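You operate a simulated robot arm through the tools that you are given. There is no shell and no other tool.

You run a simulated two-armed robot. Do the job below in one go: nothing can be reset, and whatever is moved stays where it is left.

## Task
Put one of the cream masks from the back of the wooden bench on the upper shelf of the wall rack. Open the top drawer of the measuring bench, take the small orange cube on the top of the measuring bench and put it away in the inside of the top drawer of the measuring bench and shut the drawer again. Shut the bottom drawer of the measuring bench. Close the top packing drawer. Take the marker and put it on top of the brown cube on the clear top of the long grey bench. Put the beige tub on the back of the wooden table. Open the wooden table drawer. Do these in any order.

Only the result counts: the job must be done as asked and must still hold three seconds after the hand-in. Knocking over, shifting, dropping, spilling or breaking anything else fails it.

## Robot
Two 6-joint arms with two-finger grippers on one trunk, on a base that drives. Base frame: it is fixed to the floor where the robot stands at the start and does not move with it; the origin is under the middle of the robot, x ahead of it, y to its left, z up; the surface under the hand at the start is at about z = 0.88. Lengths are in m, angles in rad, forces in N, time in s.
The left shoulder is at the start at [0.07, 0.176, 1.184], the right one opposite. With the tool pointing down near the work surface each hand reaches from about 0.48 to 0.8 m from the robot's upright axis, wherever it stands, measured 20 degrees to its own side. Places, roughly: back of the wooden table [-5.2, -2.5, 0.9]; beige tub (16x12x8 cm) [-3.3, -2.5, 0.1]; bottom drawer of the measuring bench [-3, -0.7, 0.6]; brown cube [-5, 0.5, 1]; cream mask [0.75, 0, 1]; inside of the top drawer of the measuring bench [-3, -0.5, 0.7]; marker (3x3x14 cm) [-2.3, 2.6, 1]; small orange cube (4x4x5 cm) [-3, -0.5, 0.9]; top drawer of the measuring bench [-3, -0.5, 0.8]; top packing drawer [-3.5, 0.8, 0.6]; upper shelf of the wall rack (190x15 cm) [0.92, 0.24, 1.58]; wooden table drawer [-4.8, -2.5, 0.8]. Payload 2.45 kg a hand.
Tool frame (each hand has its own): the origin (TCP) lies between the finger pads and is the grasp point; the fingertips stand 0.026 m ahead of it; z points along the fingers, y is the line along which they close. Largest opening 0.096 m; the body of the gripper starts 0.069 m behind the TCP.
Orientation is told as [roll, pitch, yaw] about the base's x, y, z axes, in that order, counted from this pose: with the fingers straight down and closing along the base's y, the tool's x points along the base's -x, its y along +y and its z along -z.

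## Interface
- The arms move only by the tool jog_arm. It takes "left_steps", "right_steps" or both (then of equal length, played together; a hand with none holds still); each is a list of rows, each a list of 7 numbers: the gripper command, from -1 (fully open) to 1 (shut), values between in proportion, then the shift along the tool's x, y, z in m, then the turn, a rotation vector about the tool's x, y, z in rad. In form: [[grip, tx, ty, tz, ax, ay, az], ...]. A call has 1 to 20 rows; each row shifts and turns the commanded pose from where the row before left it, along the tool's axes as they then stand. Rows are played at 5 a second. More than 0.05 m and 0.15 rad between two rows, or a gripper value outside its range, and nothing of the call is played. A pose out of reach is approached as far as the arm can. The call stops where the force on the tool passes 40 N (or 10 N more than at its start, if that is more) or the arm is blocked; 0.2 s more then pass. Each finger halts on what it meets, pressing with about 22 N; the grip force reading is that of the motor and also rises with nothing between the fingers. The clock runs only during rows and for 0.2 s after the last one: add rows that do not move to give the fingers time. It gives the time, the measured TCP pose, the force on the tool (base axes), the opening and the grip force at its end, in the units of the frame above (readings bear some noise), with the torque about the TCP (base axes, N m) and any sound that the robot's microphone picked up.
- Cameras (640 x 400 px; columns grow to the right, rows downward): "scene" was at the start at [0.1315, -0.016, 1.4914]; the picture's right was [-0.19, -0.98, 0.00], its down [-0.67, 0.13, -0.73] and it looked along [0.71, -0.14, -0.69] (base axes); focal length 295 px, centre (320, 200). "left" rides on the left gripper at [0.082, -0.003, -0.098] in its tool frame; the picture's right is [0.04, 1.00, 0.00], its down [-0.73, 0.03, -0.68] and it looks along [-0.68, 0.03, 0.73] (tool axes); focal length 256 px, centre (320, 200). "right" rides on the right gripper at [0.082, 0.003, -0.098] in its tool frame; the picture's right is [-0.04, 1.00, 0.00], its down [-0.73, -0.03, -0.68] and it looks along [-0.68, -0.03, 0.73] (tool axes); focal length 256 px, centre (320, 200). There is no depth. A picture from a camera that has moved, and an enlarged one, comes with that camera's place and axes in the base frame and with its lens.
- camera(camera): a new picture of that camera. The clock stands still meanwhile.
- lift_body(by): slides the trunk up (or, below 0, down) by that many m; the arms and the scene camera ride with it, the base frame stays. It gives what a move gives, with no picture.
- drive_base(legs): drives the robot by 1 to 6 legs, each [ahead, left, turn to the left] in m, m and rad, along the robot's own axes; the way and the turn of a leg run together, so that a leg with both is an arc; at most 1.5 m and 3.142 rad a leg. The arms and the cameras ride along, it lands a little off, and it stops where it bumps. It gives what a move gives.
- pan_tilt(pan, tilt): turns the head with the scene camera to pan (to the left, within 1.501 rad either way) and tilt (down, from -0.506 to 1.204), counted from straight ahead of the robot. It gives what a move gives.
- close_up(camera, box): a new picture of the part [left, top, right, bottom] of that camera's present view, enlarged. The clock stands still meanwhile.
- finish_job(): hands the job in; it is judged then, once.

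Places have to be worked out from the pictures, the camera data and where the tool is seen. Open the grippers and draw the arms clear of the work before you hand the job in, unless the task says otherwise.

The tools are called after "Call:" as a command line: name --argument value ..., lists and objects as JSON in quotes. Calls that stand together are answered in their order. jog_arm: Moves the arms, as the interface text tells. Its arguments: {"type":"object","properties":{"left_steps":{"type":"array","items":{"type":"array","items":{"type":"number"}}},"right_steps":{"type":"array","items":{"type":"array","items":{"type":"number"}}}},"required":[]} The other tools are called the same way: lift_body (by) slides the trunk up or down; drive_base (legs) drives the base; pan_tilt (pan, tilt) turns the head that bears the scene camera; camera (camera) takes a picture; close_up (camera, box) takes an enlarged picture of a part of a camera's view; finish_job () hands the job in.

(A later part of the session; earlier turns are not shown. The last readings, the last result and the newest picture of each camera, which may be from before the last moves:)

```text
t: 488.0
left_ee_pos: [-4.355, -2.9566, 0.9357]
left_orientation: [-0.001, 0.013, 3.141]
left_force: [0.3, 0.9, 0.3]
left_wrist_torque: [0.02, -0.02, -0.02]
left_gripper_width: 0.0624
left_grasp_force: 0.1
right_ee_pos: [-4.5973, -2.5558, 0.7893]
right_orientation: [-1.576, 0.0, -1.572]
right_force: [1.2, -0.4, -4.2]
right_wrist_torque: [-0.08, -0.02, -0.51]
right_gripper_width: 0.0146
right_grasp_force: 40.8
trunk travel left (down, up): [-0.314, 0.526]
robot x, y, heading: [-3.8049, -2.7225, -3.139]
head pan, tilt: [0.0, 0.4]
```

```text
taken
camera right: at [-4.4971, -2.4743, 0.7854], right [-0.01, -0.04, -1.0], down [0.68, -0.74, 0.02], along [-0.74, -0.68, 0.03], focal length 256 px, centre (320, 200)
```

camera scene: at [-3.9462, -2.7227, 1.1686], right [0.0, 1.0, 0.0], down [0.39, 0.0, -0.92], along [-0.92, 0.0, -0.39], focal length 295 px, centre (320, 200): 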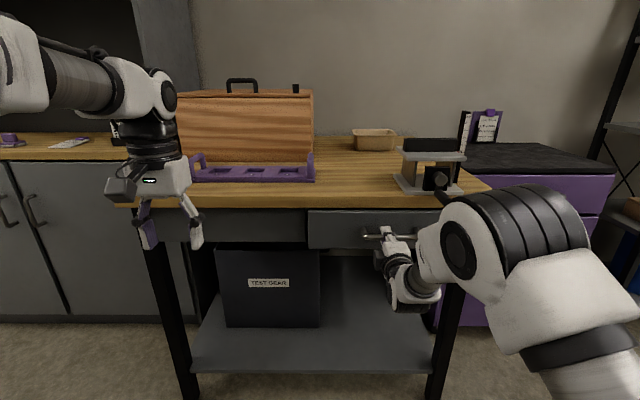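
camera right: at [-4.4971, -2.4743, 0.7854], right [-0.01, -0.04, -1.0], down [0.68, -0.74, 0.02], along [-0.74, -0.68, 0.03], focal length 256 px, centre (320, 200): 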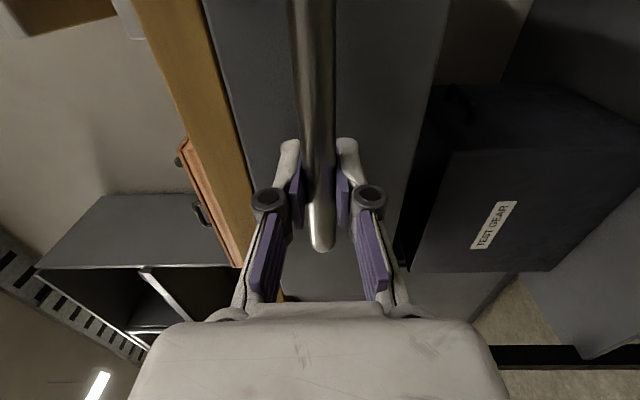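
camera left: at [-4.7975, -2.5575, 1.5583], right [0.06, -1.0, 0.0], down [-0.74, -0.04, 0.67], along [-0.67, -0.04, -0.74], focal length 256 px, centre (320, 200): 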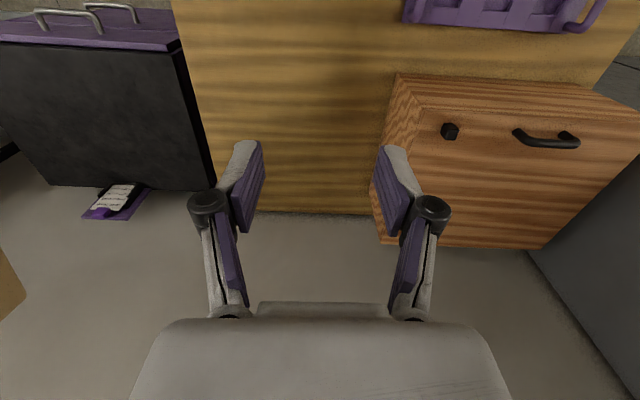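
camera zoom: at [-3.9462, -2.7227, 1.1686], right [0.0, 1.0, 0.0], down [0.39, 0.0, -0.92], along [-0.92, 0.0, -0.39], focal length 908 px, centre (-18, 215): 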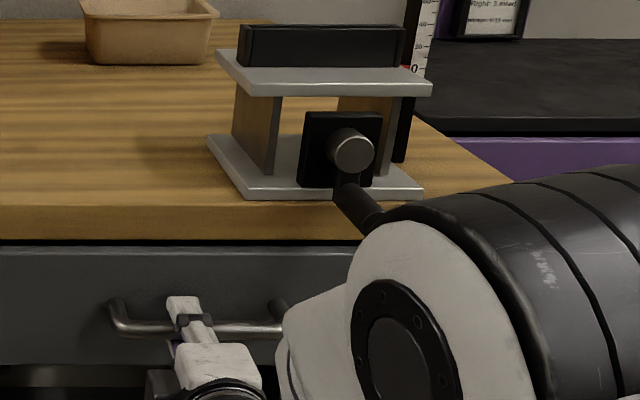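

The crank's lower end seems close to the height of the drawer's top edge. I take other views to measure that clearance precisely before pulling on.

Call:
camera --camera "left"

Call:
pan_tilt --pan -0.5 --tilt 0.5

Call:
camera --camera "scene"

```text
taken
camera left: at [-4.2738, -2.9529, 1.0366], right [0.04, -1.0, 0.0], down [-0.74, -0.03, 0.67], along [-0.67, -0.02, -0.74], focal length 256 px, centre (320, 200)
```

left: 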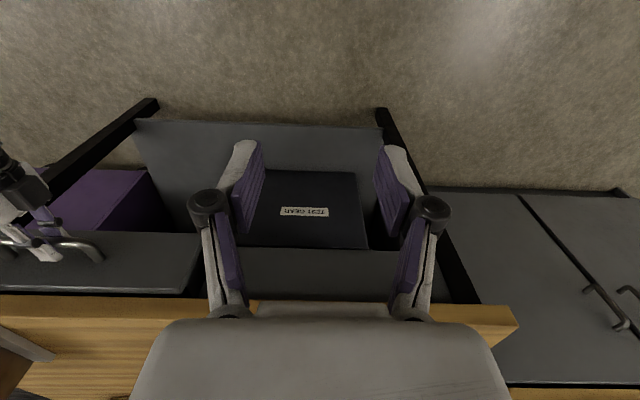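

```text
t: 489.0
left_ee_pos: [-4.3557, -2.957, 0.9354]
left_orientation: [-0.001, 0.013, 3.142]
left_force: [-0.4, -1.0, -0.1]
left_wrist_torque: [0.03, -0.01, 0.01]
left_gripper_width: 0.0623
left_grasp_force: 0.1
right_ee_pos: [-4.5978, -2.556, 0.79]
right_orientation: [-1.576, 0.001, -1.573]
right_force: [1.3, -1.5, -6.2]
right_wrist_torque: [-0.1, -0.02, 0.16]
right_gripper_width: 0.0146
right_grasp_force: 41.0
trunk travel left (down, up): [-0.314, 0.526]
robot x, y, heading: [-3.8012, -2.7216, -3.14]
head pan, tilt: [-0.499, 0.499]
```

```text
taken
camera scene: at [-3.9339, -2.6792, 1.1594], right [0.48, 0.88, 0.0], down [0.42, -0.23, -0.88], along [-0.77, 0.42, -0.48], focal length 295 px, centre (320, 200)
```

scene: 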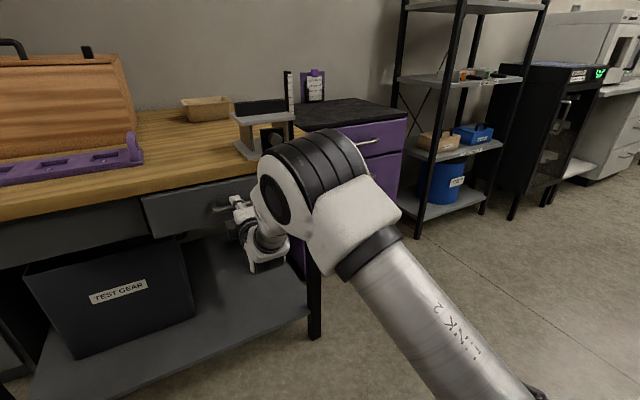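

Best estimate: crank end centre ≈ (−4.61, −2.398, 0.848) with ~1.1 cm radius – right at the drawer's top-edge height. I'll pull in 4 mm steps and watch the force for any contact.

Call:
jog_arm --right_steps '[[1, 0, 0, -0.004, 0, 0, 0], [1, 0, 0, 0, 0, 0, 0]]'

Call:
jog_arm --right_steps '[[1, 0, 0, -0.004, 0, 0, 0], [1, 0, 0, 0, 0, 0, 0]]'

Call:
jog_arm --right_steps '[[1, 0, 0, -0.004, 0, 0, 0], [1, 0, 0, 0, 0, 0, 0]]'

Call:
pan_tilt --pan -0.1 --tilt 0.4

Call:
close_up --camera "scene" --box '[310, 130, 480, 260]'

```text
t: 489.6
left_ee_pos: [-4.3554, -2.956, 0.9354]
left_orientation: [-0.001, 0.012, 3.14]
left_force: [-0.3, 0.0, -0.9]
left_wrist_torque: [0.02, 0.04, -0.03]
left_gripper_width: 0.0625
left_grasp_force: 0.1
right_ee_pos: [-4.5928, -2.5549, 0.7897]
right_orientation: [-1.578, 0.001, -1.573]
right_force: [1.0, -3.2, -4.3]
right_wrist_torque: [-0.09, -0.01, 0.02]
right_gripper_width: 0.0147
right_grasp_force: 41.1
trunk travel left (down, up): [-0.314, 0.526]
robot x, y, heading: [-3.7999, -2.7242, -3.143]
head pan, tilt: [-0.499, 0.499]
```

```text
t: 490.2
left_ee_pos: [-4.3552, -2.9583, 0.9353]
left_orientation: [-0.001, 0.014, 3.14]
left_force: [-1.0, 0.1, -0.1]
left_wrist_torque: [-0.01, -0.01, 0.0]
left_gripper_width: 0.0625
left_grasp_force: 0.0
right_ee_pos: [-4.5898, -2.5554, 0.79]
right_orientation: [-1.579, 0.001, -1.571]
right_force: [-1.4, -4.9, -5.1]
right_wrist_torque: [-0.08, 0.0, -0.1]
right_gripper_width: 0.0148
right_grasp_force: 41.2
trunk travel left (down, up): [-0.314, 0.526]
robot x, y, heading: [-3.8046, -2.7225, -3.142]
head pan, tilt: [-0.499, 0.499]
```

```text
t: 490.8
left_ee_pos: [-4.3547, -2.9573, 0.9367]
left_orientation: [-0.002, 0.012, 3.139]
left_force: [-0.6, 0.5, -0.7]
left_wrist_torque: [0.0, 0.02, -0.01]
left_gripper_width: 0.0623
left_grasp_force: 0.1
right_ee_pos: [-4.5861, -2.5554, 0.7891]
right_orientation: [-1.58, 0.002, -1.574]
right_force: [0.0, -6.5, -3.8]
right_wrist_torque: [-0.12, -0.04, 0.12]
right_gripper_width: 0.0144
right_grasp_force: 40.9
trunk travel left (down, up): [-0.314, 0.526]
robot x, y, heading: [-3.8058, -2.7225, -3.142]
head pan, tilt: [-0.499, 0.499]
```

```text
t: 491.6
left_ee_pos: [-4.3551, -2.9575, 0.9365]
left_orientation: [-0.004, 0.012, 3.139]
left_force: [0.5, 0.6, 0.6]
left_wrist_torque: [-0.03, -0.01, 0.04]
left_gripper_width: 0.0624
left_grasp_force: 0.1
right_ee_pos: [-4.5856, -2.554, 0.789]
right_orientation: [-1.578, 0.002, -1.574]
right_force: [0.4, -7.2, -3.5]
right_wrist_torque: [-0.1, -0.01, 0.15]
right_gripper_width: 0.0146
right_grasp_force: 40.7
trunk travel left (down, up): [-0.314, 0.526]
robot x, y, heading: [-3.801, -2.7204, -3.137]
head pan, tilt: [-0.099, 0.4]
```

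```text
3.08 times, centred on (395, 195) of scene
camera zoom: at [-3.9459, -2.7142, 1.1686], right [0.1, 1.0, 0.0], down [0.39, -0.04, -0.92], along [-0.92, 0.09, -0.39], focal length 908 px, centre (89, 215)
```

zoom: 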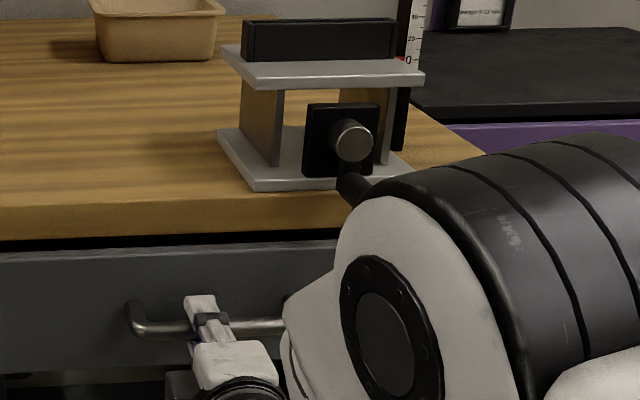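

No x-resistance so far. I trim the small lateral misalignment and keep pulling in 4 mm steps.

Call:
jog_arm --right_steps '[[1, -0.001, 0, -0.004, 0, 0, 0], [1, 0, 0, 0, 0, 0, 0]]'

Call:
jog_arm --right_steps '[[1, -0.001, 0, -0.004, 0, 0, 0], [1, 0, 0, 0, 0, 0, 0]]'

Call:
jog_arm --right_steps '[[1, 0, 0, -0.004, 0, 0, 0], [1, 0, 0, 0, 0, 0, 0]]'

Call:
jog_arm --right_steps '[[1, 0, 0, -0.004, 0, 0, 0], [1, 0, 0, 0, 0, 0, 0]]'

Call:
close_up --camera "scene" --box '[310, 130, 480, 260]'

```text
t: 492.2
left_ee_pos: [-4.3545, -2.9568, 0.9367]
left_orientation: [-0.002, 0.011, 3.14]
left_force: [0.8, -0.6, 0.1]
left_wrist_torque: [-0.02, 0.02, 0.0]
left_gripper_width: 0.0622
left_grasp_force: 0.0
right_ee_pos: [-4.5804, -2.5542, 0.7891]
right_orientation: [-1.577, 0.0, -1.574]
right_force: [-0.6, -0.9, -3.1]
right_wrist_torque: [-0.01, -0.01, 0.54]
right_gripper_width: 0.0146
right_grasp_force: 40.4
trunk travel left (down, up): [-0.314, 0.526]
robot x, y, heading: [-3.802, -2.7219, -3.139]
head pan, tilt: [-0.099, 0.4]
```

```text
t: 492.8
left_ee_pos: [-4.3541, -2.9566, 0.9362]
left_orientation: [-0.002, 0.014, 3.14]
left_force: [0.0, 0.3, 0.6]
left_wrist_torque: [-0.01, 0.01, 0.02]
left_gripper_width: 0.0622
left_grasp_force: 0.1
right_ee_pos: [-4.5784, -2.5567, 0.7895]
right_orientation: [-1.578, -0.003, -1.577]
right_force: [0.3, 6.7, -1.4]
right_wrist_torque: [0.05, 0.03, 0.09]
right_gripper_width: 0.0146
right_grasp_force: 40.2
trunk travel left (down, up): [-0.314, 0.526]
robot x, y, heading: [-3.8053, -2.7254, -3.142]
head pan, tilt: [-0.099, 0.4]
```

```text
t: 493.4
left_ee_pos: [-4.3548, -2.9553, 0.9354]
left_orientation: [0.0, 0.013, 3.14]
left_force: [0.2, -0.5, 0.1]
left_wrist_torque: [-0.01, -0.03, 0.0]
left_gripper_width: 0.0624
left_grasp_force: 0.0
right_ee_pos: [-4.5742, -2.5555, 0.7904]
right_orientation: [-1.578, -0.002, -1.575]
right_force: [-0.2, 10.1, -4.5]
right_wrist_torque: [0.05, -0.03, -1.13]
right_gripper_width: 0.0144
right_grasp_force: 40.6
trunk travel left (down, up): [-0.314, 0.526]
robot x, y, heading: [-3.8013, -2.7173, -3.135]
head pan, tilt: [-0.099, 0.4]
```

```text
t: 494.0
left_ee_pos: [-4.3546, -2.9542, 0.9357]
left_orientation: [-0.001, 0.014, 3.139]
left_force: [0.0, 0.2, -0.4]
left_wrist_torque: [0.03, -0.02, 0.04]
left_gripper_width: 0.0626
left_grasp_force: 0.0
right_ee_pos: [-4.5682, -2.5559, 0.7894]
right_orientation: [-1.578, -0.001, -1.575]
right_force: [0.9, 15.5, -4.1]
right_wrist_torque: [0.07, -0.05, -0.15]
right_gripper_width: 0.0142
right_grasp_force: 40.8
trunk travel left (down, up): [-0.314, 0.526]
robot x, y, heading: [-3.8039, -2.722, -3.141]
head pan, tilt: [-0.099, 0.4]
```

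```text
3.08 times, centred on (395, 195) of scene
camera zoom: at [-3.9458, -2.7113, 1.1686], right [0.1, 1.0, 0.0], down [0.39, -0.04, -0.92], along [-0.92, 0.09, -0.39], focal length 908 px, centre (89, 215)
```

zoom: 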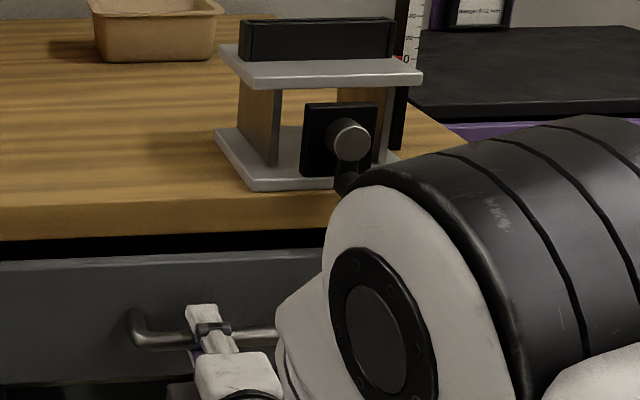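

No resistance along x even with the panel under the crank position; only a small lateral misfit. I trim it and continue pulling with the arm.

Call:
jog_arm --right_steps '[[1, 0.0015, 0, -0.004, 0, 0, 0], [1, 0, 0, 0, 0, 0, 0]]'

Call:
jog_arm --right_steps '[[1, 0, 0, -0.005, 0, 0, 0], [1, 0, 0, 0, 0, 0, 0]]'

Call:
jog_arm --right_steps '[[1, 0, 0, -0.005, 0, 0, 0], [1, 0, 0, 0, 0, 0, 0]]'

Call:
close_up --camera "scene" --box '[310, 130, 480, 260]'

```text
t: 494.6
left_ee_pos: [-4.3536, -2.9568, 0.9359]
left_orientation: [-0.002, 0.013, 3.141]
left_force: [0.6, 0.2, -0.5]
left_wrist_torque: [0.0, 0.0, 0.02]
left_gripper_width: 0.0624
left_grasp_force: 0.0
right_ee_pos: [-4.5665, -2.5552, 0.7901]
right_orientation: [-1.577, 0.0, -1.574]
right_force: [-0.6, 9.2, -3.4]
right_wrist_torque: [-0.04, 0.0, -0.58]
right_gripper_width: 0.0143
right_grasp_force: 41.1
trunk travel left (down, up): [-0.314, 0.526]
robot x, y, heading: [-3.8059, -2.7234, -3.139]
head pan, tilt: [-0.099, 0.4]
```

```text
t: 495.2
left_ee_pos: [-4.3546, -2.9567, 0.9361]
left_orientation: [-0.002, 0.011, 3.14]
left_force: [0.8, 0.3, -0.7]
left_wrist_torque: [0.03, 0.03, 0.01]
left_gripper_width: 0.0627
left_grasp_force: 0.1
right_ee_pos: [-4.56, -2.5553, 0.79]
right_orientation: [-1.579, 0.0, -1.572]
right_force: [0.3, 5.1, -0.4]
right_wrist_torque: [-0.07, 0.01, 0.19]
right_gripper_width: 0.0148
right_grasp_force: 41.1
trunk travel left (down, up): [-0.314, 0.526]
robot x, y, heading: [-3.8006, -2.7208, -3.144]
head pan, tilt: [-0.099, 0.4]
```

```text
t: 495.8
left_ee_pos: [-4.3545, -2.9579, 0.9358]
left_orientation: [-0.001, 0.013, 3.141]
left_force: [0.1, 0.1, 0.4]
left_wrist_torque: [0.02, 0.01, -0.01]
left_gripper_width: 0.0622
left_grasp_force: 0.1
right_ee_pos: [-4.5542, -2.5564, 0.7889]
right_orientation: [-1.578, 0.004, -1.571]
right_force: [-0.3, 3.2, 0.4]
right_wrist_torque: [-0.07, 0.01, 0.47]
right_gripper_width: 0.0146
right_grasp_force: 40.9
trunk travel left (down, up): [-0.314, 0.526]
robot x, y, heading: [-3.8038, -2.724, -3.141]
head pan, tilt: [-0.099, 0.4]
```

```text
3.08 times, centred on (395, 195) of scene
camera zoom: at [-3.9452, -2.7131, 1.1687], right [0.1, 1.0, 0.0], down [0.39, -0.04, -0.92], along [-0.92, 0.09, -0.39], focal length 908 px, centre (89, 215)
```

zoom: 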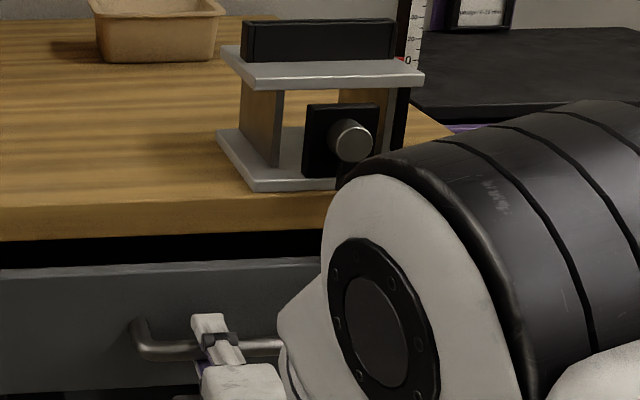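

The panel has passed beneath the crank without contact and the vise hasn't moved. I pull further by driving the base back 8 cm (rack is ~0.4 m behind the base centre).

Call:
drive_base --legs '[[-0.04, 0, 0]]'

Call:
drive_base --legs '[[-0.04, 0, 0]]'

Call:
camera --camera "scene"

```text
t: 496.7
left_ee_pos: [-4.315, -2.9572, 0.9365]
left_orientation: [-0.001, 0.012, 3.141]
left_force: [-0.1, 0.5, 0.4]
left_wrist_torque: [0.02, 0.06, 0.0]
left_gripper_width: 0.0623
left_grasp_force: 0.1
right_ee_pos: [-4.5132, -2.5562, 0.7887]
right_orientation: [-1.578, -0.001, -1.573]
right_force: [0.9, 2.3, 1.1]
right_wrist_torque: [-0.07, -0.08, -0.15]
right_gripper_width: 0.0145
right_grasp_force: 41.0
trunk travel left (down, up): [-0.314, 0.526]
robot x, y, heading: [-3.7638, -2.7217, -3.141]
head pan, tilt: [-0.099, 0.4]
```

```text
t: 497.6
left_ee_pos: [-4.2713, -2.9569, 0.9364]
left_orientation: [0.0, 0.012, 3.142]
left_force: [0.0, -0.2, -0.4]
left_wrist_torque: [-0.01, -0.01, 0.02]
left_gripper_width: 0.0624
left_grasp_force: 0.2
right_ee_pos: [-4.4742, -2.555, 0.7896]
right_orientation: [-1.577, 0.0, -1.572]
right_force: [1.0, 4.4, 3.6]
right_wrist_torque: [0.04, -0.05, -0.36]
right_gripper_width: 0.0146
right_grasp_force: 40.8
trunk travel left (down, up): [-0.314, 0.526]
robot x, y, heading: [-3.726, -2.7241, -3.136]
head pan, tilt: [-0.099, 0.4]
```

```text
taken
camera scene: at [-3.8632, -2.713, 1.1689], right [0.1, 1.0, 0.0], down [0.39, -0.04, -0.92], along [-0.92, 0.09, -0.39], focal length 295 px, centre (320, 200)
```

scene: 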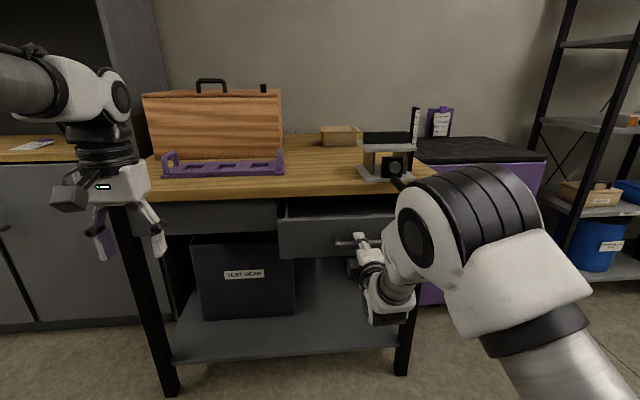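

Drawer is out ~15 cm. I try a few more centimetres with the arm alone.

Call:
jog_arm --right_steps '[[1, 0, 0, -0.01, 0, 0, 0], [1, 0, 0, -0.01, 0, 0, 0], [1, 0, 0, 0, 0, 0, 0]]'

Call:
jog_arm --right_steps '[[1, 0, 0, -0.01, 0, 0, 0], [1, 0, 0, -0.01, 0, 0, 0], [1, 0, 0, 0, 0, 0, 0]]'

```text
t: 498.4
left_ee_pos: [-4.2732, -2.9577, 0.9362]
left_orientation: [-0.001, 0.012, 3.141]
left_force: [0.5, 0.2, 0.1]
left_wrist_torque: [0.01, -0.01, 0.01]
left_gripper_width: 0.0622
left_grasp_force: 0.2
right_ee_pos: [-4.4549, -2.5562, 0.789]
right_orientation: [-1.577, -0.001, -1.573]
right_force: [-0.6, 6.3, 5.6]
right_wrist_torque: [0.05, 0.05, -0.04]
right_gripper_width: 0.0145
right_grasp_force: 40.7
trunk travel left (down, up): [-0.314, 0.526]
robot x, y, heading: [-3.72, -2.722, -3.14]
head pan, tilt: [-0.099, 0.4]
```

```text
t: 499.2
left_ee_pos: [-4.2729, -2.9565, 0.9376]
left_orientation: [-0.001, 0.011, 3.143]
left_force: [1.0, -0.1, 0.1]
left_wrist_torque: [-0.01, -0.02, -0.04]
left_gripper_width: 0.0625
left_grasp_force: 0.0
right_ee_pos: [-4.4334, -2.5552, 0.789]
right_orientation: [-1.58, 0.0, -1.575]
right_force: [1.5, 10.0, 7.1]
right_wrist_torque: [0.01, 0.06, 0.0]
right_gripper_width: 0.0146
right_grasp_force: 40.3
trunk travel left (down, up): [-0.314, 0.526]
robot x, y, heading: [-3.7253, -2.7243, -3.137]
head pan, tilt: [-0.099, 0.4]
```

It goes on freely. I continue with a small lateral trim.

Call:
jog_arm --right_steps '[[1, 0.001, -0.0005, -0.01, 0, 0, 0], [1, 0, 0, -0.015, 0, 0, 0], [1, 0, 0, -0.015, 0, 0, 0], [1, 0, 0, 0, 0, 0, 0]]'

Call:
jog_arm --right_steps '[[1, 0.001, 0, -0.015, 0, 0, 0], [1, 0, 0, -0.015, 0, 0, 0], [1, 0, 0, 0, 0, 0, 0]]'

Call:
camera --camera "scene"

```text
t: 500.2
left_ee_pos: [-4.2727, -2.958, 0.9377]
left_orientation: [-0.003, 0.012, -3.141]
left_force: [0.8, 0.5, -0.4]
left_wrist_torque: [0.01, -0.01, 0.03]
left_gripper_width: 0.0625
left_grasp_force: 0.0
right_ee_pos: [-4.3932, -2.5551, 0.7887]
right_orientation: [-1.579, 0.002, -1.573]
right_force: [0.7, 1.5, 8.5]
right_wrist_torque: [-0.09, 0.03, 0.54]
right_gripper_width: 0.0145
right_grasp_force: 41.0
trunk travel left (down, up): [-0.314, 0.526]
robot x, y, heading: [-3.7174, -2.7211, -3.14]
head pan, tilt: [-0.099, 0.4]
```

```text
t: 500.6
left_ee_pos: [-4.2725, -2.9621, 0.9372]
left_orientation: [-0.004, 0.013, -3.139]
left_force: [-0.7, -0.3, 0.2]
left_wrist_torque: [0.0, 0.01, 0.0]
left_gripper_width: 0.0622
left_grasp_force: 0.1
right_ee_pos: [-4.3809, -2.5544, 0.7893]
right_orientation: [-1.587, -0.007, -1.568]
right_force: [-1.1, -13.7, 20.9]
right_wrist_torque: [0.43, 0.26, 0.81]
right_gripper_width: 0.0146
right_grasp_force: 40.8
trunk travel left (down, up): [-0.314, 0.526]
robot x, y, heading: [-3.7209, -2.7249, -3.135]
head pan, tilt: [-0.099, 0.4]
stopped in row 2 (right hand): the force on the tool passed its limit at 45 N (the readings are from after the stop); the commanded pose is now the measured one
```

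```text
taken
camera scene: at [-3.863, -2.7169, 1.169], right [0.09, 1.0, 0.0], down [0.39, -0.03, -0.92], along [-0.92, 0.09, -0.39], focal length 295 px, centre (320, 200)
```

scene: 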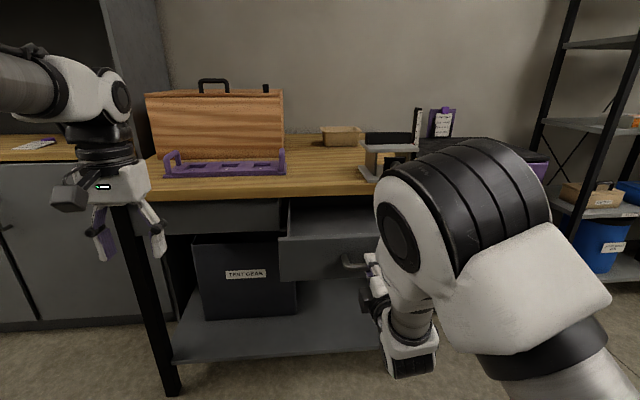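

The drawer reached its stop, ~24.5 cm open. I open the gripper and back the hand off the bar.

Call:
jog_arm --right_steps '[[0.6, 0, 0, 0.002, 0, 0, 0], [0.2, 0, 0, 0, 0, 0, 0], [-0.25, 0, 0, 0, 0, 0, 0], [-0.25, 0, 0, 0, 0, 0, 0]]'

Call:
camera --camera "right"

```text
t: 501.6
left_ee_pos: [-4.2728, -2.9588, 0.9364]
left_orientation: [-0.002, 0.012, -3.139]
left_force: [-0.3, 0.0, -0.4]
left_wrist_torque: [0.03, 0.03, 0.01]
left_gripper_width: 0.0624
left_grasp_force: 0.0
right_ee_pos: [-4.3819, -2.5528, 0.7857]
right_orientation: [-1.576, -0.008, -1.572]
right_force: [-0.5, 0.5, -0.9]
right_wrist_torque: [-0.03, 0.03, 0.01]
right_gripper_width: 0.0598
right_grasp_force: 0.0
trunk travel left (down, up): [-0.314, 0.526]
robot x, y, heading: [-3.7203, -2.7231, -3.137]
head pan, tilt: [-0.099, 0.4]
```

```text
taken
camera right: at [-4.2821, -2.4715, 0.7808], right [0.0, -0.05, -1.0], down [0.68, -0.73, 0.03], along [-0.73, -0.68, 0.04], focal length 256 px, centre (320, 200)
```

right: 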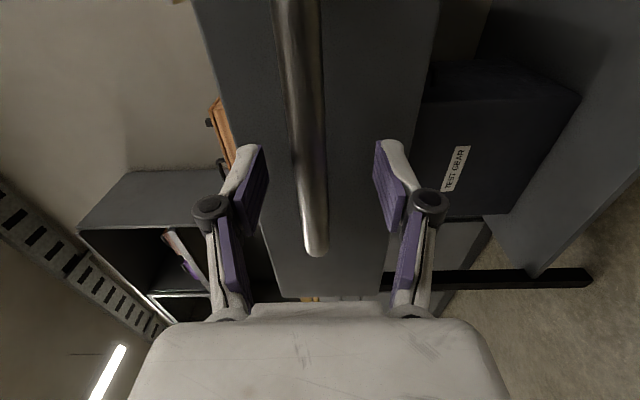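

Call:
jog_arm --right_steps '[[-0.25, 0, 0, -0.012, 0, 0, 0], [-0.25, 0, 0, -0.012, 0, 0, 0], [-0.25, 0, 0, 0, 0, 0, 0]]'

Call:
camera --camera "right"

```text
t: 502.4
left_ee_pos: [-4.2725, -2.9595, 0.9364]
left_orientation: [-0.003, 0.012, -3.14]
left_force: [-0.5, -0.5, -0.1]
left_wrist_torque: [-0.02, -0.03, -0.01]
left_gripper_width: 0.0622
left_grasp_force: 0.0
right_ee_pos: [-4.3591, -2.5433, 0.7792]
right_orientation: [-1.56, -0.029, -1.591]
right_force: [-0.7, 0.0, 0.7]
right_wrist_torque: [0.05, 0.0, 0.0]
right_gripper_width: 0.0601
right_grasp_force: 0.0
trunk travel left (down, up): [-0.314, 0.526]
robot x, y, heading: [-3.7235, -2.7208, -3.135]
head pan, tilt: [-0.099, 0.4]
```

```text
taken
camera right: at [-4.2573, -2.4637, 0.7739], right [0.01, -0.07, -1.0], down [0.66, -0.75, 0.06], along [-0.75, -0.66, 0.04], focal length 256 px, centre (320, 200)
```

right: 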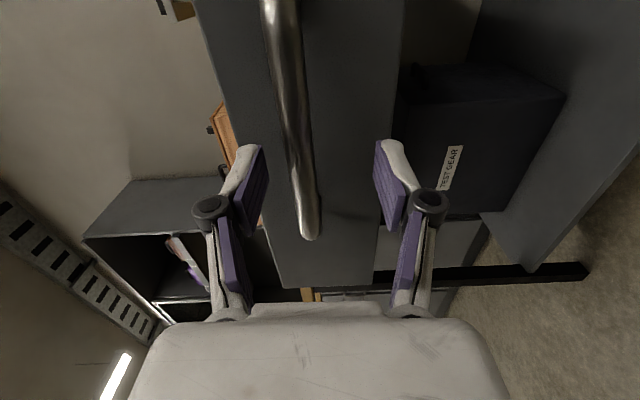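

Nearly clear. I continue back with a small upward correction.

Call:
jog_arm --right_steps '[[-0.25, -0.003, -0.006, -0.01, 0, 0, 0], [-0.25, -0.003, -0.003, -0.012, 0, 0, 0], [-0.25, 0, 0, -0.012, 0, 0, 0], [-0.25, 0, 0, 0, 0, 0, 0]]'

Call:
camera --camera "right"

```text
t: 503.6
left_ee_pos: [-4.2727, -2.9599, 0.9369]
left_orientation: [-0.001, 0.011, -3.139]
left_force: [0.3, 1.0, 0.3]
left_wrist_torque: [0.01, -0.03, 0.02]
left_gripper_width: 0.0621
left_grasp_force: 0.0
right_ee_pos: [-4.3275, -2.5252, 0.7707]
right_orientation: [-1.525, -0.074, -1.627]
right_force: [0.0, 0.9, -0.2]
right_wrist_torque: [0.01, 0.01, -0.02]
right_gripper_width: 0.06
right_grasp_force: 0.0
right hand out of reach, approached as far as the arm can: row 2, 3
trunk travel left (down, up): [-0.314, 0.526]
robot x, y, heading: [-3.724, -2.7208, -3.134]
head pan, tilt: [-0.099, 0.4]
stopped in row 4 (right hand): the arm was blocked; the commanded pose is now the measured one
```

```text
taken
camera right: at [-4.2232, -2.4486, 0.7661], right [0.04, -0.12, -0.99], down [0.63, -0.76, 0.12], along [-0.77, -0.63, 0.04], focal length 256 px, centre (320, 200)
```

right: 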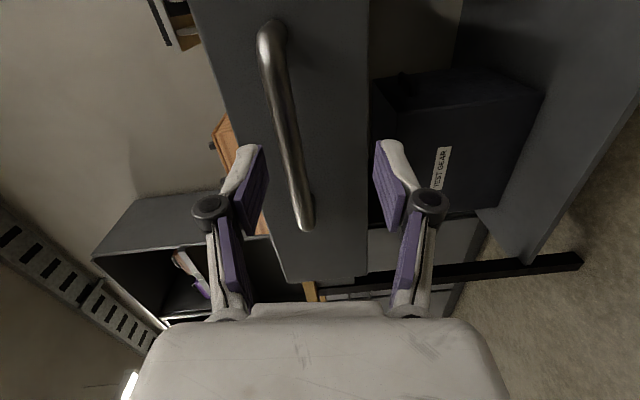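

The hand is clear of the bar. I raise the trunk straight up and check the drawer stays open and everything is in place.

Call:
lift_body --by 0.35

Call:
pan_tilt --pan 0.0 --tilt 0.65

Call:
camera --camera "scene"

```text
t: 507.1
left_ee_pos: [-4.2727, -2.9597, 1.2868]
left_orientation: [-0.002, 0.012, -3.141]
left_force: [0.9, 0.8, 0.0]
left_wrist_torque: [0.03, -0.02, -0.01]
left_gripper_width: 0.0624
left_grasp_force: 0.1
right_ee_pos: [-4.3282, -2.5249, 1.1223]
right_orientation: [-1.526, -0.073, -1.629]
right_force: [0.4, -0.6, 0.1]
right_wrist_torque: [0.0, -0.03, -0.02]
right_gripper_width: 0.0599
right_grasp_force: 0.0
trunk travel left (down, up): [-0.664, 0.176]
robot x, y, heading: [-3.7204, -2.7221, -3.137]
head pan, tilt: [-0.099, 0.4]
```

```text
t: 507.8
left_ee_pos: [-4.2736, -2.9587, 1.2865]
left_orientation: [-0.002, 0.012, -3.14]
left_force: [0.1, 0.6, -0.4]
left_wrist_torque: [0.01, -0.02, 0.0]
left_gripper_width: 0.0624
left_grasp_force: 0.2
right_ee_pos: [-4.3283, -2.5251, 1.1223]
right_orientation: [-1.525, -0.073, -1.629]
right_force: [-0.2, -0.5, -0.7]
right_wrist_torque: [0.01, -0.01, -0.02]
right_gripper_width: 0.0599
right_grasp_force: 0.1
trunk travel left (down, up): [-0.664, 0.176]
robot x, y, heading: [-3.7248, -2.724, -3.139]
head pan, tilt: [0.0, 0.649]
```

```text
taken
camera scene: at [-3.8593, -2.7233, 1.4962], right [-0.01, 1.0, 0.0], down [0.6, 0.0, -0.8], along [-0.8, 0.0, -0.6], focal length 295 px, centre (320, 200)
```

scene: 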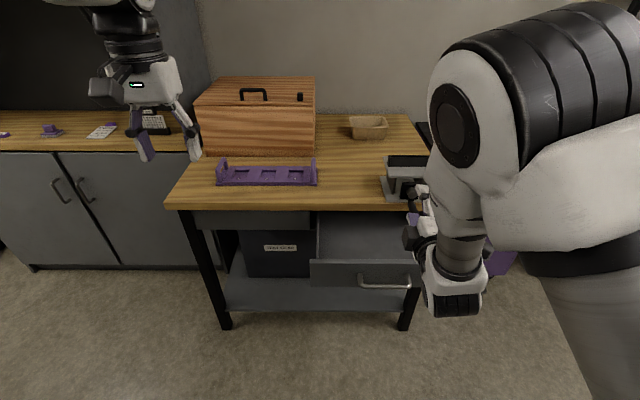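

The drawer stands open and the tub and vise are in place. I fold the right hand back to tool-down.

Call:
jog_arm --right_steps '[[-0.3, 0, 0, 0, -0.147, 0, 0], [-0.3, 0, 0, 0, -0.147, 0, 0], [-0.3, 0, 0, 0, -0.147, 0, 0], [-0.3, 0, 0, 0, -0.147, 0, 0], [-0.3, 0, 0, 0, -0.147, 0, 0], [-0.3, 0, 0, 0, -0.147, 0, 0], [-0.3, 0, 0, 0, -0.147, 0, 0], [-0.3, 0, 0, 0, -0.147, 0, 0], [-0.3, 0, 0, 0, -0.147, 0, 0], [-0.3, 0, 0, 0, -0.147, 0, 0], [-0.3, 0, 0, -0.04, 0, 0, 0], [-0.3, 0, 0, -0.04, 0, 0, 0], [-0.3, 0, 0, -0.04, 0, 0, 0], [-0.3, 0, 0, 0, 0, 0, 0]]'

Call:
camera --camera "scene"

```text
t: 510.8
left_ee_pos: [-4.2732, -2.9596, 1.2859]
left_orientation: [-0.001, 0.012, -3.139]
left_force: [0.2, -0.3, 0.8]
left_wrist_torque: [-0.02, -0.02, 0.01]
left_gripper_width: 0.0621
left_grasp_force: 0.0
right_ee_pos: [-4.2906, -2.5592, 1.2294]
right_orientation: [-0.197, -0.109, -1.59]
right_force: [0.0, 0.3, 1.0]
right_wrist_torque: [0.0, -0.04, 0.01]
right_gripper_width: 0.0625
right_grasp_force: 0.1
right hand out of reach, approached as far as the arm can: row 6, 7, 10, 11, 12, 13
trunk travel left (down, up): [-0.664, 0.176]
robot x, y, heading: [-3.7239, -2.7215, -3.137]
head pan, tilt: [0.0, 0.649]
```

```text
taken
camera scene: at [-3.8595, -2.7232, 1.4961], right [-0.01, 1.0, 0.0], down [0.6, 0.0, -0.8], along [-0.8, 0.0, -0.6], focal length 295 px, centre (320, 200)
```

scene: 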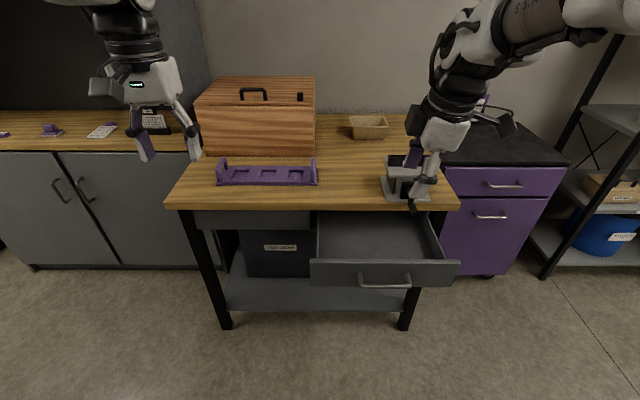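

The drawer is open and clear. I move away to the right and turn to check the other stations.

Call:
drive_base --legs '[[0.15, -0.8, 0], [0, 0, -1.57]]'

Call:
pan_tilt --pan -0.6 --tilt 0.45

Call:
camera --camera "scene"

Call:
pan_tilt --pan 0.3 --tilt 0.25

Call:
camera --camera "scene"

Call:
pan_tilt --pan 1.5 --tilt 0.5

Call:
camera --camera "scene"

```text
t: 519.1
left_ee_pos: [-4.1046, -1.3678, 1.2855]
left_orientation: [-0.002, 0.012, 1.557]
left_force: [-0.1, 0.0, 0.3]
left_wrist_torque: [0.01, 0.0, 0.0]
left_gripper_width: 0.0626
left_grasp_force: 0.0
right_ee_pos: [-3.7042, -1.3569, 1.2286]
right_orientation: [-0.197, -0.11, 3.106]
right_force: [0.3, -0.1, -0.2]
right_wrist_torque: [-0.01, 0.01, -0.01]
right_gripper_width: 0.0624
right_grasp_force: 0.0
trunk travel left (down, up): [-0.664, 0.176]
robot x, y, heading: [-3.8788, -1.9232, 1.561]
head pan, tilt: [0.0, 0.649]
```

```text
t: 520.1
left_ee_pos: [-4.1044, -1.3673, 1.2862]
left_orientation: [-0.004, 0.012, 1.556]
left_force: [-0.4, 0.6, -0.5]
left_wrist_torque: [0.0, -0.01, -0.04]
left_gripper_width: 0.0623
left_grasp_force: 0.0
right_ee_pos: [-3.7053, -1.357, 1.2272]
right_orientation: [-0.198, -0.108, 3.107]
right_force: [-0.5, 0.1, 1.2]
right_wrist_torque: [0.01, 0.01, 0.0]
right_gripper_width: 0.0624
right_grasp_force: 0.1
trunk travel left (down, up): [-0.664, 0.176]
robot x, y, heading: [-3.8769, -1.925, 1.561]
head pan, tilt: [-0.6, 0.45]
```

```text
taken
camera scene: at [-3.8237, -1.7968, 1.514], right [0.82, -0.57, 0.0], down [-0.25, -0.36, -0.9], along [0.52, 0.74, -0.44], focal length 295 px, centre (320, 200)
```

scene: 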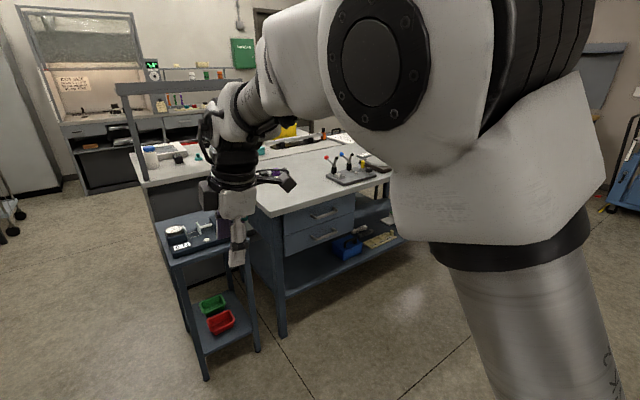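

```text
t: 521.3
left_ee_pos: [-4.1054, -1.3679, 1.2856]
left_orientation: [-0.002, 0.013, 1.558]
left_force: [-0.9, 0.8, -0.5]
left_wrist_torque: [0.02, 0.04, 0.01]
left_gripper_width: 0.0624
left_grasp_force: 0.2
right_ee_pos: [-3.7047, -1.3561, 1.228]
right_orientation: [-0.197, -0.112, 3.107]
right_force: [0.1, -0.1, 0.0]
right_wrist_torque: [0.02, 0.01, 0.02]
right_gripper_width: 0.0623
right_grasp_force: 0.1
trunk travel left (down, up): [-0.664, 0.176]
robot x, y, heading: [-3.8746, -1.9211, 1.558]
head pan, tilt: [0.3, 0.25]
```

```text
taken
camera scene: at [-3.9028, -1.7825, 1.5327], right [0.96, 0.28, 0.0], down [0.07, -0.24, -0.97], along [-0.28, 0.93, -0.25], focal length 295 px, centre (320, 200)
```

scene: 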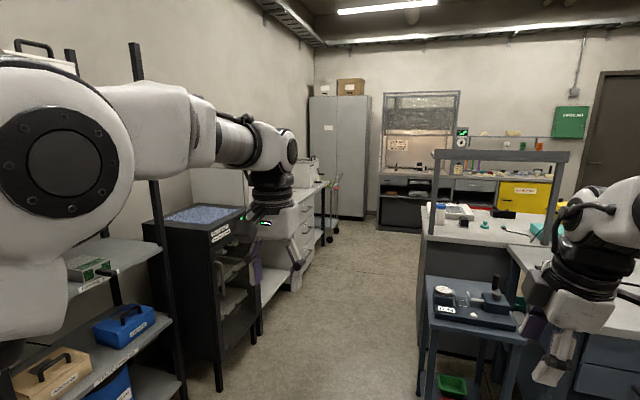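

```text
t: 522.7
left_ee_pos: [-4.105, -1.3682, 1.286]
left_orientation: [-0.002, 0.011, 1.557]
left_force: [1.0, -0.4, 0.3]
left_wrist_torque: [-0.01, 0.0, -0.01]
left_gripper_width: 0.0623
left_grasp_force: 0.0
right_ee_pos: [-3.7048, -1.3565, 1.2278]
right_orientation: [-0.199, -0.11, 3.106]
right_force: [0.6, -0.2, -0.4]
right_wrist_torque: [0.0, 0.02, -0.02]
right_gripper_width: 0.0624
right_grasp_force: 0.0
trunk travel left (down, up): [-0.664, 0.176]
robot x, y, heading: [-3.8786, -1.9209, 1.561]
head pan, tilt: [1.499, 0.499]
```

```text
taken
camera scene: at [-3.967, -1.8645, 1.5096], right [0.08, 1.0, 0.0], down [0.48, -0.04, -0.88], along [-0.88, 0.07, -0.48], focal length 295 px, centre (320, 200)
```

scene: 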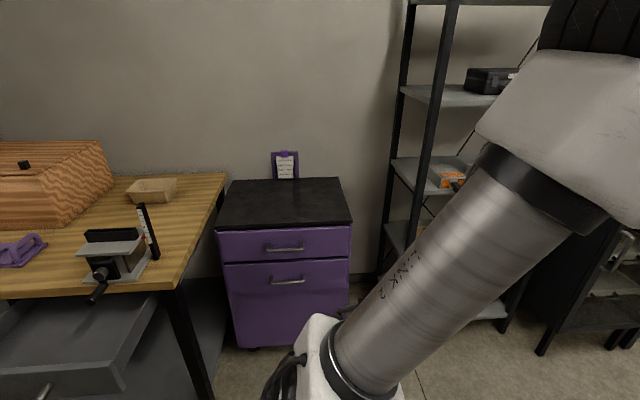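

Measuring bench drawers are shut; the table drawer is open. I zoom on the vise and table once more.

Call:
close_up --camera "scene" --box '[0, 130, 240, 400]'

Call:
pan_tilt --pan -0.55 --tilt 0.5

Call:
close_up --camera "scene" --box '[220, 120, 420, 300]'

```text
1.48 times, centred on (120, 265) of scene
camera zoom: at [-3.967, -1.8645, 1.5096], right [0.08, 1.0, 0.0], down [0.48, -0.04, -0.88], along [-0.88, 0.07, -0.48], focal length 437 px, centre (616, 104)
```

zoom: 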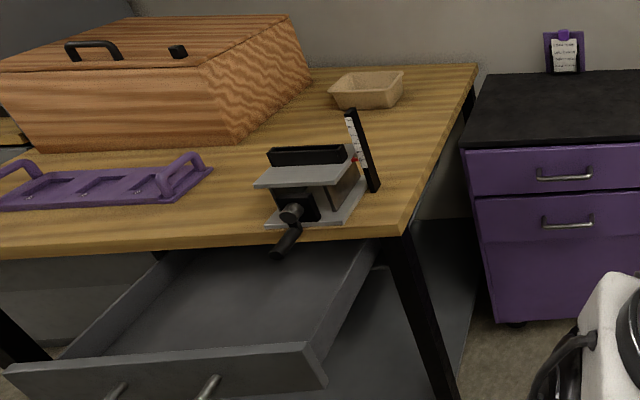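

```text
t: 524.6
left_ee_pos: [-4.1056, -1.3677, 1.2873]
left_orientation: [-0.003, 0.012, 1.557]
left_force: [-0.5, -0.5, 1.2]
left_wrist_torque: [-0.01, -0.03, -0.02]
left_gripper_width: 0.0628
left_grasp_force: 0.0
right_ee_pos: [-3.7053, -1.356, 1.2297]
right_orientation: [-0.197, -0.11, 3.108]
right_force: [0.3, 0.2, 0.6]
right_wrist_torque: [0.0, 0.04, 0.03]
right_gripper_width: 0.0624
right_grasp_force: 0.1
trunk travel left (down, up): [-0.664, 0.176]
robot x, y, heading: [-3.8753, -1.9204, 1.559]
head pan, tilt: [-0.55, 0.499]
```

```text
2.22 times, centred on (320, 210) of scene
camera zoom: at [-3.8279, -1.795, 1.5096], right [0.85, -0.53, 0.0], down [-0.25, -0.41, -0.88], along [0.47, 0.74, -0.48], focal length 656 px, centre (320, 178)
```

zoom: 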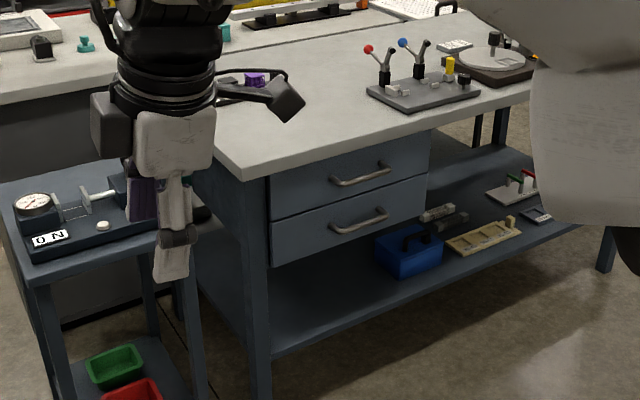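

Everything here is as it should be. I raise the trunk as on the earlier pass and drive up the aisle to re-check the marker and packing drawer.

Call:
lift_body --by 0.12

Call:
drive_base --legs '[[0.3, 0.45, 0.012], [1.4, 0, 0]]'

Call:
pan_tilt --pan 0.75 --tilt 0.45

Call:
camera --camera "scene"

```text
t: 526.1
left_ee_pos: [-4.1051, -1.3672, 1.407]
left_orientation: [0.0, 0.013, 1.558]
left_force: [0.0, 0.2, -0.4]
left_wrist_torque: [0.0, -0.04, -0.02]
left_gripper_width: 0.0624
left_grasp_force: 0.0
right_ee_pos: [-3.7036, -1.3561, 1.3497]
right_orientation: [-0.196, -0.11, 3.106]
right_force: [0.1, -0.2, 0.5]
right_wrist_torque: [-0.01, 0.01, 0.03]
right_gripper_width: 0.0624
right_grasp_force: 0.0
trunk travel left (down, up): [-0.784, 0.056]
robot x, y, heading: [-3.8786, -1.9271, 1.559]
head pan, tilt: [-0.55, 0.499]
```

```text
t: 535.9
left_ee_pos: [-4.5526, 0.3404, 1.4076]
left_orientation: [-0.002, 0.011, 1.567]
left_force: [0.4, 0.7, 0.6]
left_wrist_torque: [0.01, -0.02, 0.03]
left_gripper_width: 0.0626
left_grasp_force: 0.0
right_ee_pos: [-4.1506, 0.3555, 1.3487]
right_orientation: [-0.197, -0.111, 3.115]
right_force: [0.9, 0.3, 0.2]
right_wrist_torque: [0.05, 0.01, 0.02]
right_gripper_width: 0.0625
right_grasp_force: 0.0
trunk travel left (down, up): [-0.784, 0.056]
robot x, y, heading: [-4.3197, -0.2096, 1.57]
head pan, tilt: [-0.55, 0.499]
```

```text
t: 537.3
left_ee_pos: [-4.5504, 0.3415, 1.4064]
left_orientation: [-0.003, 0.012, 1.567]
left_force: [0.9, -0.5, -0.5]
left_wrist_torque: [-0.01, 0.01, 0.01]
left_gripper_width: 0.0625
left_grasp_force: 0.1
right_ee_pos: [-4.1518, 0.355, 1.3489]
right_orientation: [-0.197, -0.11, 3.116]
right_force: [1.4, 0.0, 0.7]
right_wrist_torque: [-0.03, -0.02, -0.02]
right_gripper_width: 0.0623
right_grasp_force: 0.1
trunk travel left (down, up): [-0.784, 0.056]
robot x, y, heading: [-4.3177, -0.2121, 1.571]
head pan, tilt: [0.75, 0.45]
```

```text
taken
camera scene: at [-4.3804, -0.0939, 1.634], right [0.73, 0.68, 0.0], down [0.3, -0.32, -0.9], along [-0.61, 0.66, -0.44], focal length 295 px, centre (320, 200)
```

scene: 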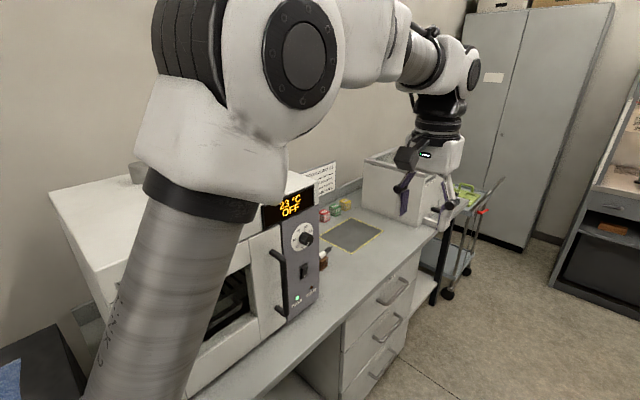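

I move 0.5 m further to see past the kiln.

Call:
drive_base --legs '[[0.5, 0, 0]]'

Call:
pan_tilt --pan 1.1 --tilt 0.6

Call:
camera --camera "scene"

Call:
pan_tilt --pan -0.7 --tilt 0.6

Call:
camera --camera "scene"

```text
t: 540.3
left_ee_pos: [-4.5522, 0.8353, 1.4071]
left_orientation: [-0.002, 0.012, 1.568]
left_force: [-0.1, -0.2, -0.4]
left_wrist_torque: [0.04, 0.0, 0.0]
left_gripper_width: 0.0626
left_grasp_force: 0.1
right_ee_pos: [-4.1516, 0.8514, 1.3498]
right_orientation: [-0.199, -0.111, 3.119]
right_force: [-0.1, -0.9, -0.5]
right_wrist_torque: [0.02, -0.01, 0.0]
right_gripper_width: 0.0624
right_grasp_force: 0.1
trunk travel left (down, up): [-0.784, 0.056]
robot x, y, heading: [-4.3191, 0.2832, 1.57]
head pan, tilt: [0.75, 0.45]
```

```text
t: 541.1
left_ee_pos: [-4.5519, 0.837, 1.4058]
left_orientation: [-0.003, 0.013, 1.569]
left_force: [-0.3, -0.2, -0.4]
left_wrist_torque: [0.01, -0.05, -0.03]
left_gripper_width: 0.0625
left_grasp_force: 0.0
right_ee_pos: [-4.1526, 0.8523, 1.3492]
right_orientation: [-0.197, -0.11, 3.117]
right_force: [0.4, -0.7, -0.3]
right_wrist_torque: [0.01, -0.01, -0.01]
right_gripper_width: 0.0627
right_grasp_force: 0.1
trunk travel left (down, up): [-0.784, 0.056]
robot x, y, heading: [-4.3151, 0.2881, 1.573]
head pan, tilt: [1.1, 0.6]
```

```text
taken
camera scene: at [-4.3964, 0.3759, 1.6204], right [0.45, 0.89, 0.0], down [0.5, -0.26, -0.83], along [-0.74, 0.37, -0.56], focal length 295 px, centre (320, 200)
```

scene: 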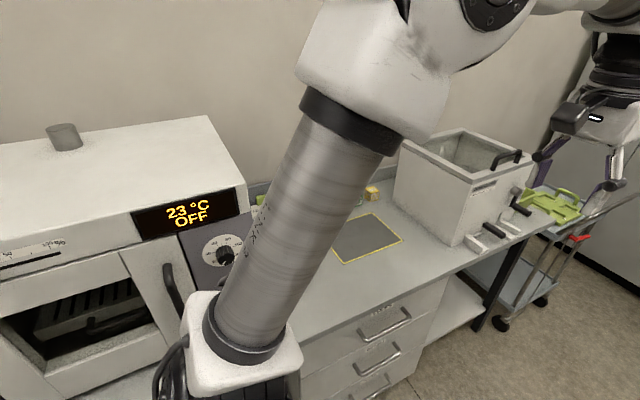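

```text
t: 542.9
left_ee_pos: [-4.5533, 0.8375, 1.4064]
left_orientation: [-0.002, 0.012, 1.569]
left_force: [0.7, 0.9, 0.3]
left_wrist_torque: [0.0, 0.01, 0.01]
left_gripper_width: 0.0624
left_grasp_force: 0.0
right_ee_pos: [-4.1525, 0.8519, 1.3499]
right_orientation: [-0.197, -0.11, 3.118]
right_force: [0.1, -0.3, -1.0]
right_wrist_torque: [0.02, 0.01, -0.03]
right_gripper_width: 0.0624
right_grasp_force: 0.1
trunk travel left (down, up): [-0.784, 0.056]
robot x, y, heading: [-4.3149, 0.2884, 1.567]
head pan, tilt: [-0.7, 0.6]
```

```text
taken
camera scene: at [-4.2608, 0.4026, 1.6205], right [0.77, -0.64, 0.0], down [-0.36, -0.43, -0.82], along [0.53, 0.63, -0.57], focal length 295 px, centre (320, 200)
```

scene: 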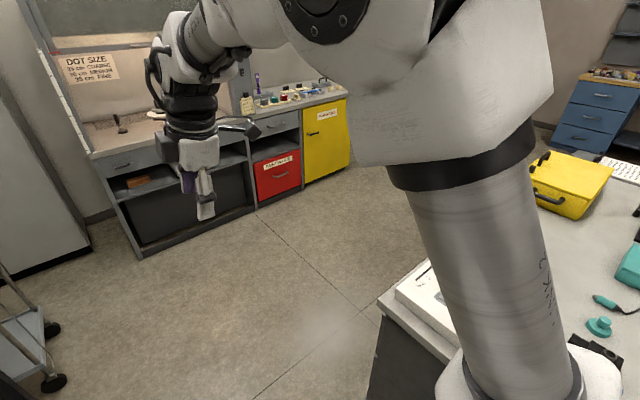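

The upper arm hides the cube from here. I back up 0.3 m for a clear line past kiln and arm.

Call:
drive_base --legs '[[-0.33, 0, 0]]'

Call:
pan_tilt --pan 0.75 --tilt 0.55

Call:
camera --camera "scene"

Call:
close_up --camera "scene" --box '[240, 170, 400, 290]'

```text
t: 545.1
left_ee_pos: [-4.5531, 0.506, 1.4061]
left_orientation: [-0.002, 0.014, 1.571]
left_force: [0.3, 0.5, -0.1]
left_wrist_torque: [-0.07, -0.01, 0.0]
left_gripper_width: 0.0622
left_grasp_force: 0.1
right_ee_pos: [-4.1533, 0.5233, 1.3482]
right_orientation: [-0.196, -0.11, 3.12]
right_force: [0.1, 0.9, 0.1]
right_wrist_torque: [-0.01, 0.0, 0.0]
right_gripper_width: 0.0623
right_grasp_force: 0.0
trunk travel left (down, up): [-0.784, 0.056]
robot x, y, heading: [-4.3196, -0.0491, 1.57]
head pan, tilt: [-0.7, 0.6]
```

```text
t: 546.7
left_ee_pos: [-4.5523, 0.503, 1.4055]
left_orientation: [-0.001, 0.013, 1.573]
left_force: [-0.6, -0.5, -0.2]
left_wrist_torque: [0.02, 0.01, 0.01]
left_gripper_width: 0.0625
left_grasp_force: 0.1
right_ee_pos: [-4.1535, 0.5188, 1.349]
right_orientation: [-0.196, -0.109, 3.118]
right_force: [-0.1, 0.5, 0.1]
right_wrist_torque: [0.03, 0.04, 0.0]
right_gripper_width: 0.0624
right_grasp_force: 0.1
trunk travel left (down, up): [-0.784, 0.056]
robot x, y, heading: [-4.3172, -0.0472, 1.576]
head pan, tilt: [0.75, 0.55]
```

```text
taken
camera scene: at [-4.3786, 0.0671, 1.625], right [0.73, 0.68, 0.0], down [0.36, -0.38, -0.85], along [-0.58, 0.62, -0.52], focal length 295 px, centre (320, 200)
```

scene: 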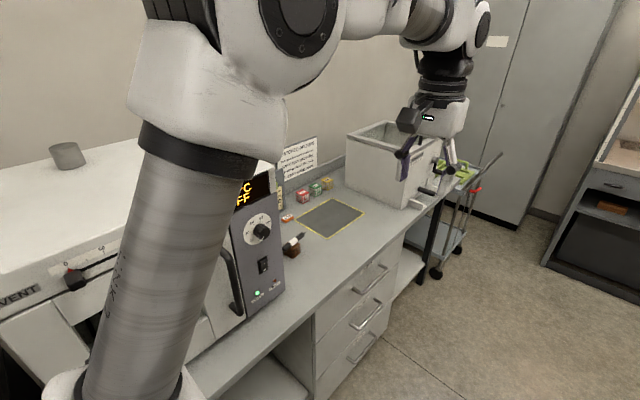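

```text
3.33 times, centred on (320, 230) of scene
camera zoom: at [-4.3786, 0.0671, 1.625], right [0.73, 0.68, 0.0], down [0.36, -0.38, -0.85], along [-0.58, 0.62, -0.52], focal length 983 px, centre (320, 100)
```

zoom: 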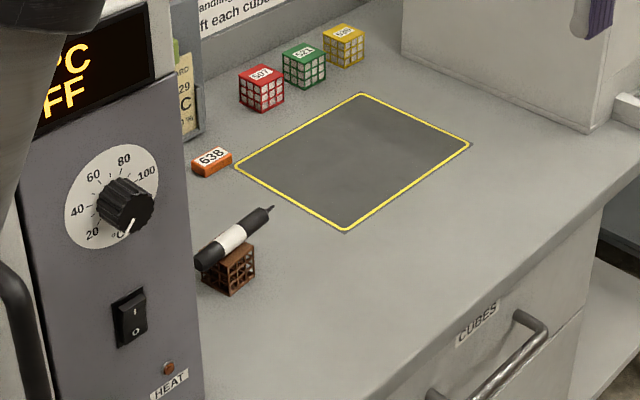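

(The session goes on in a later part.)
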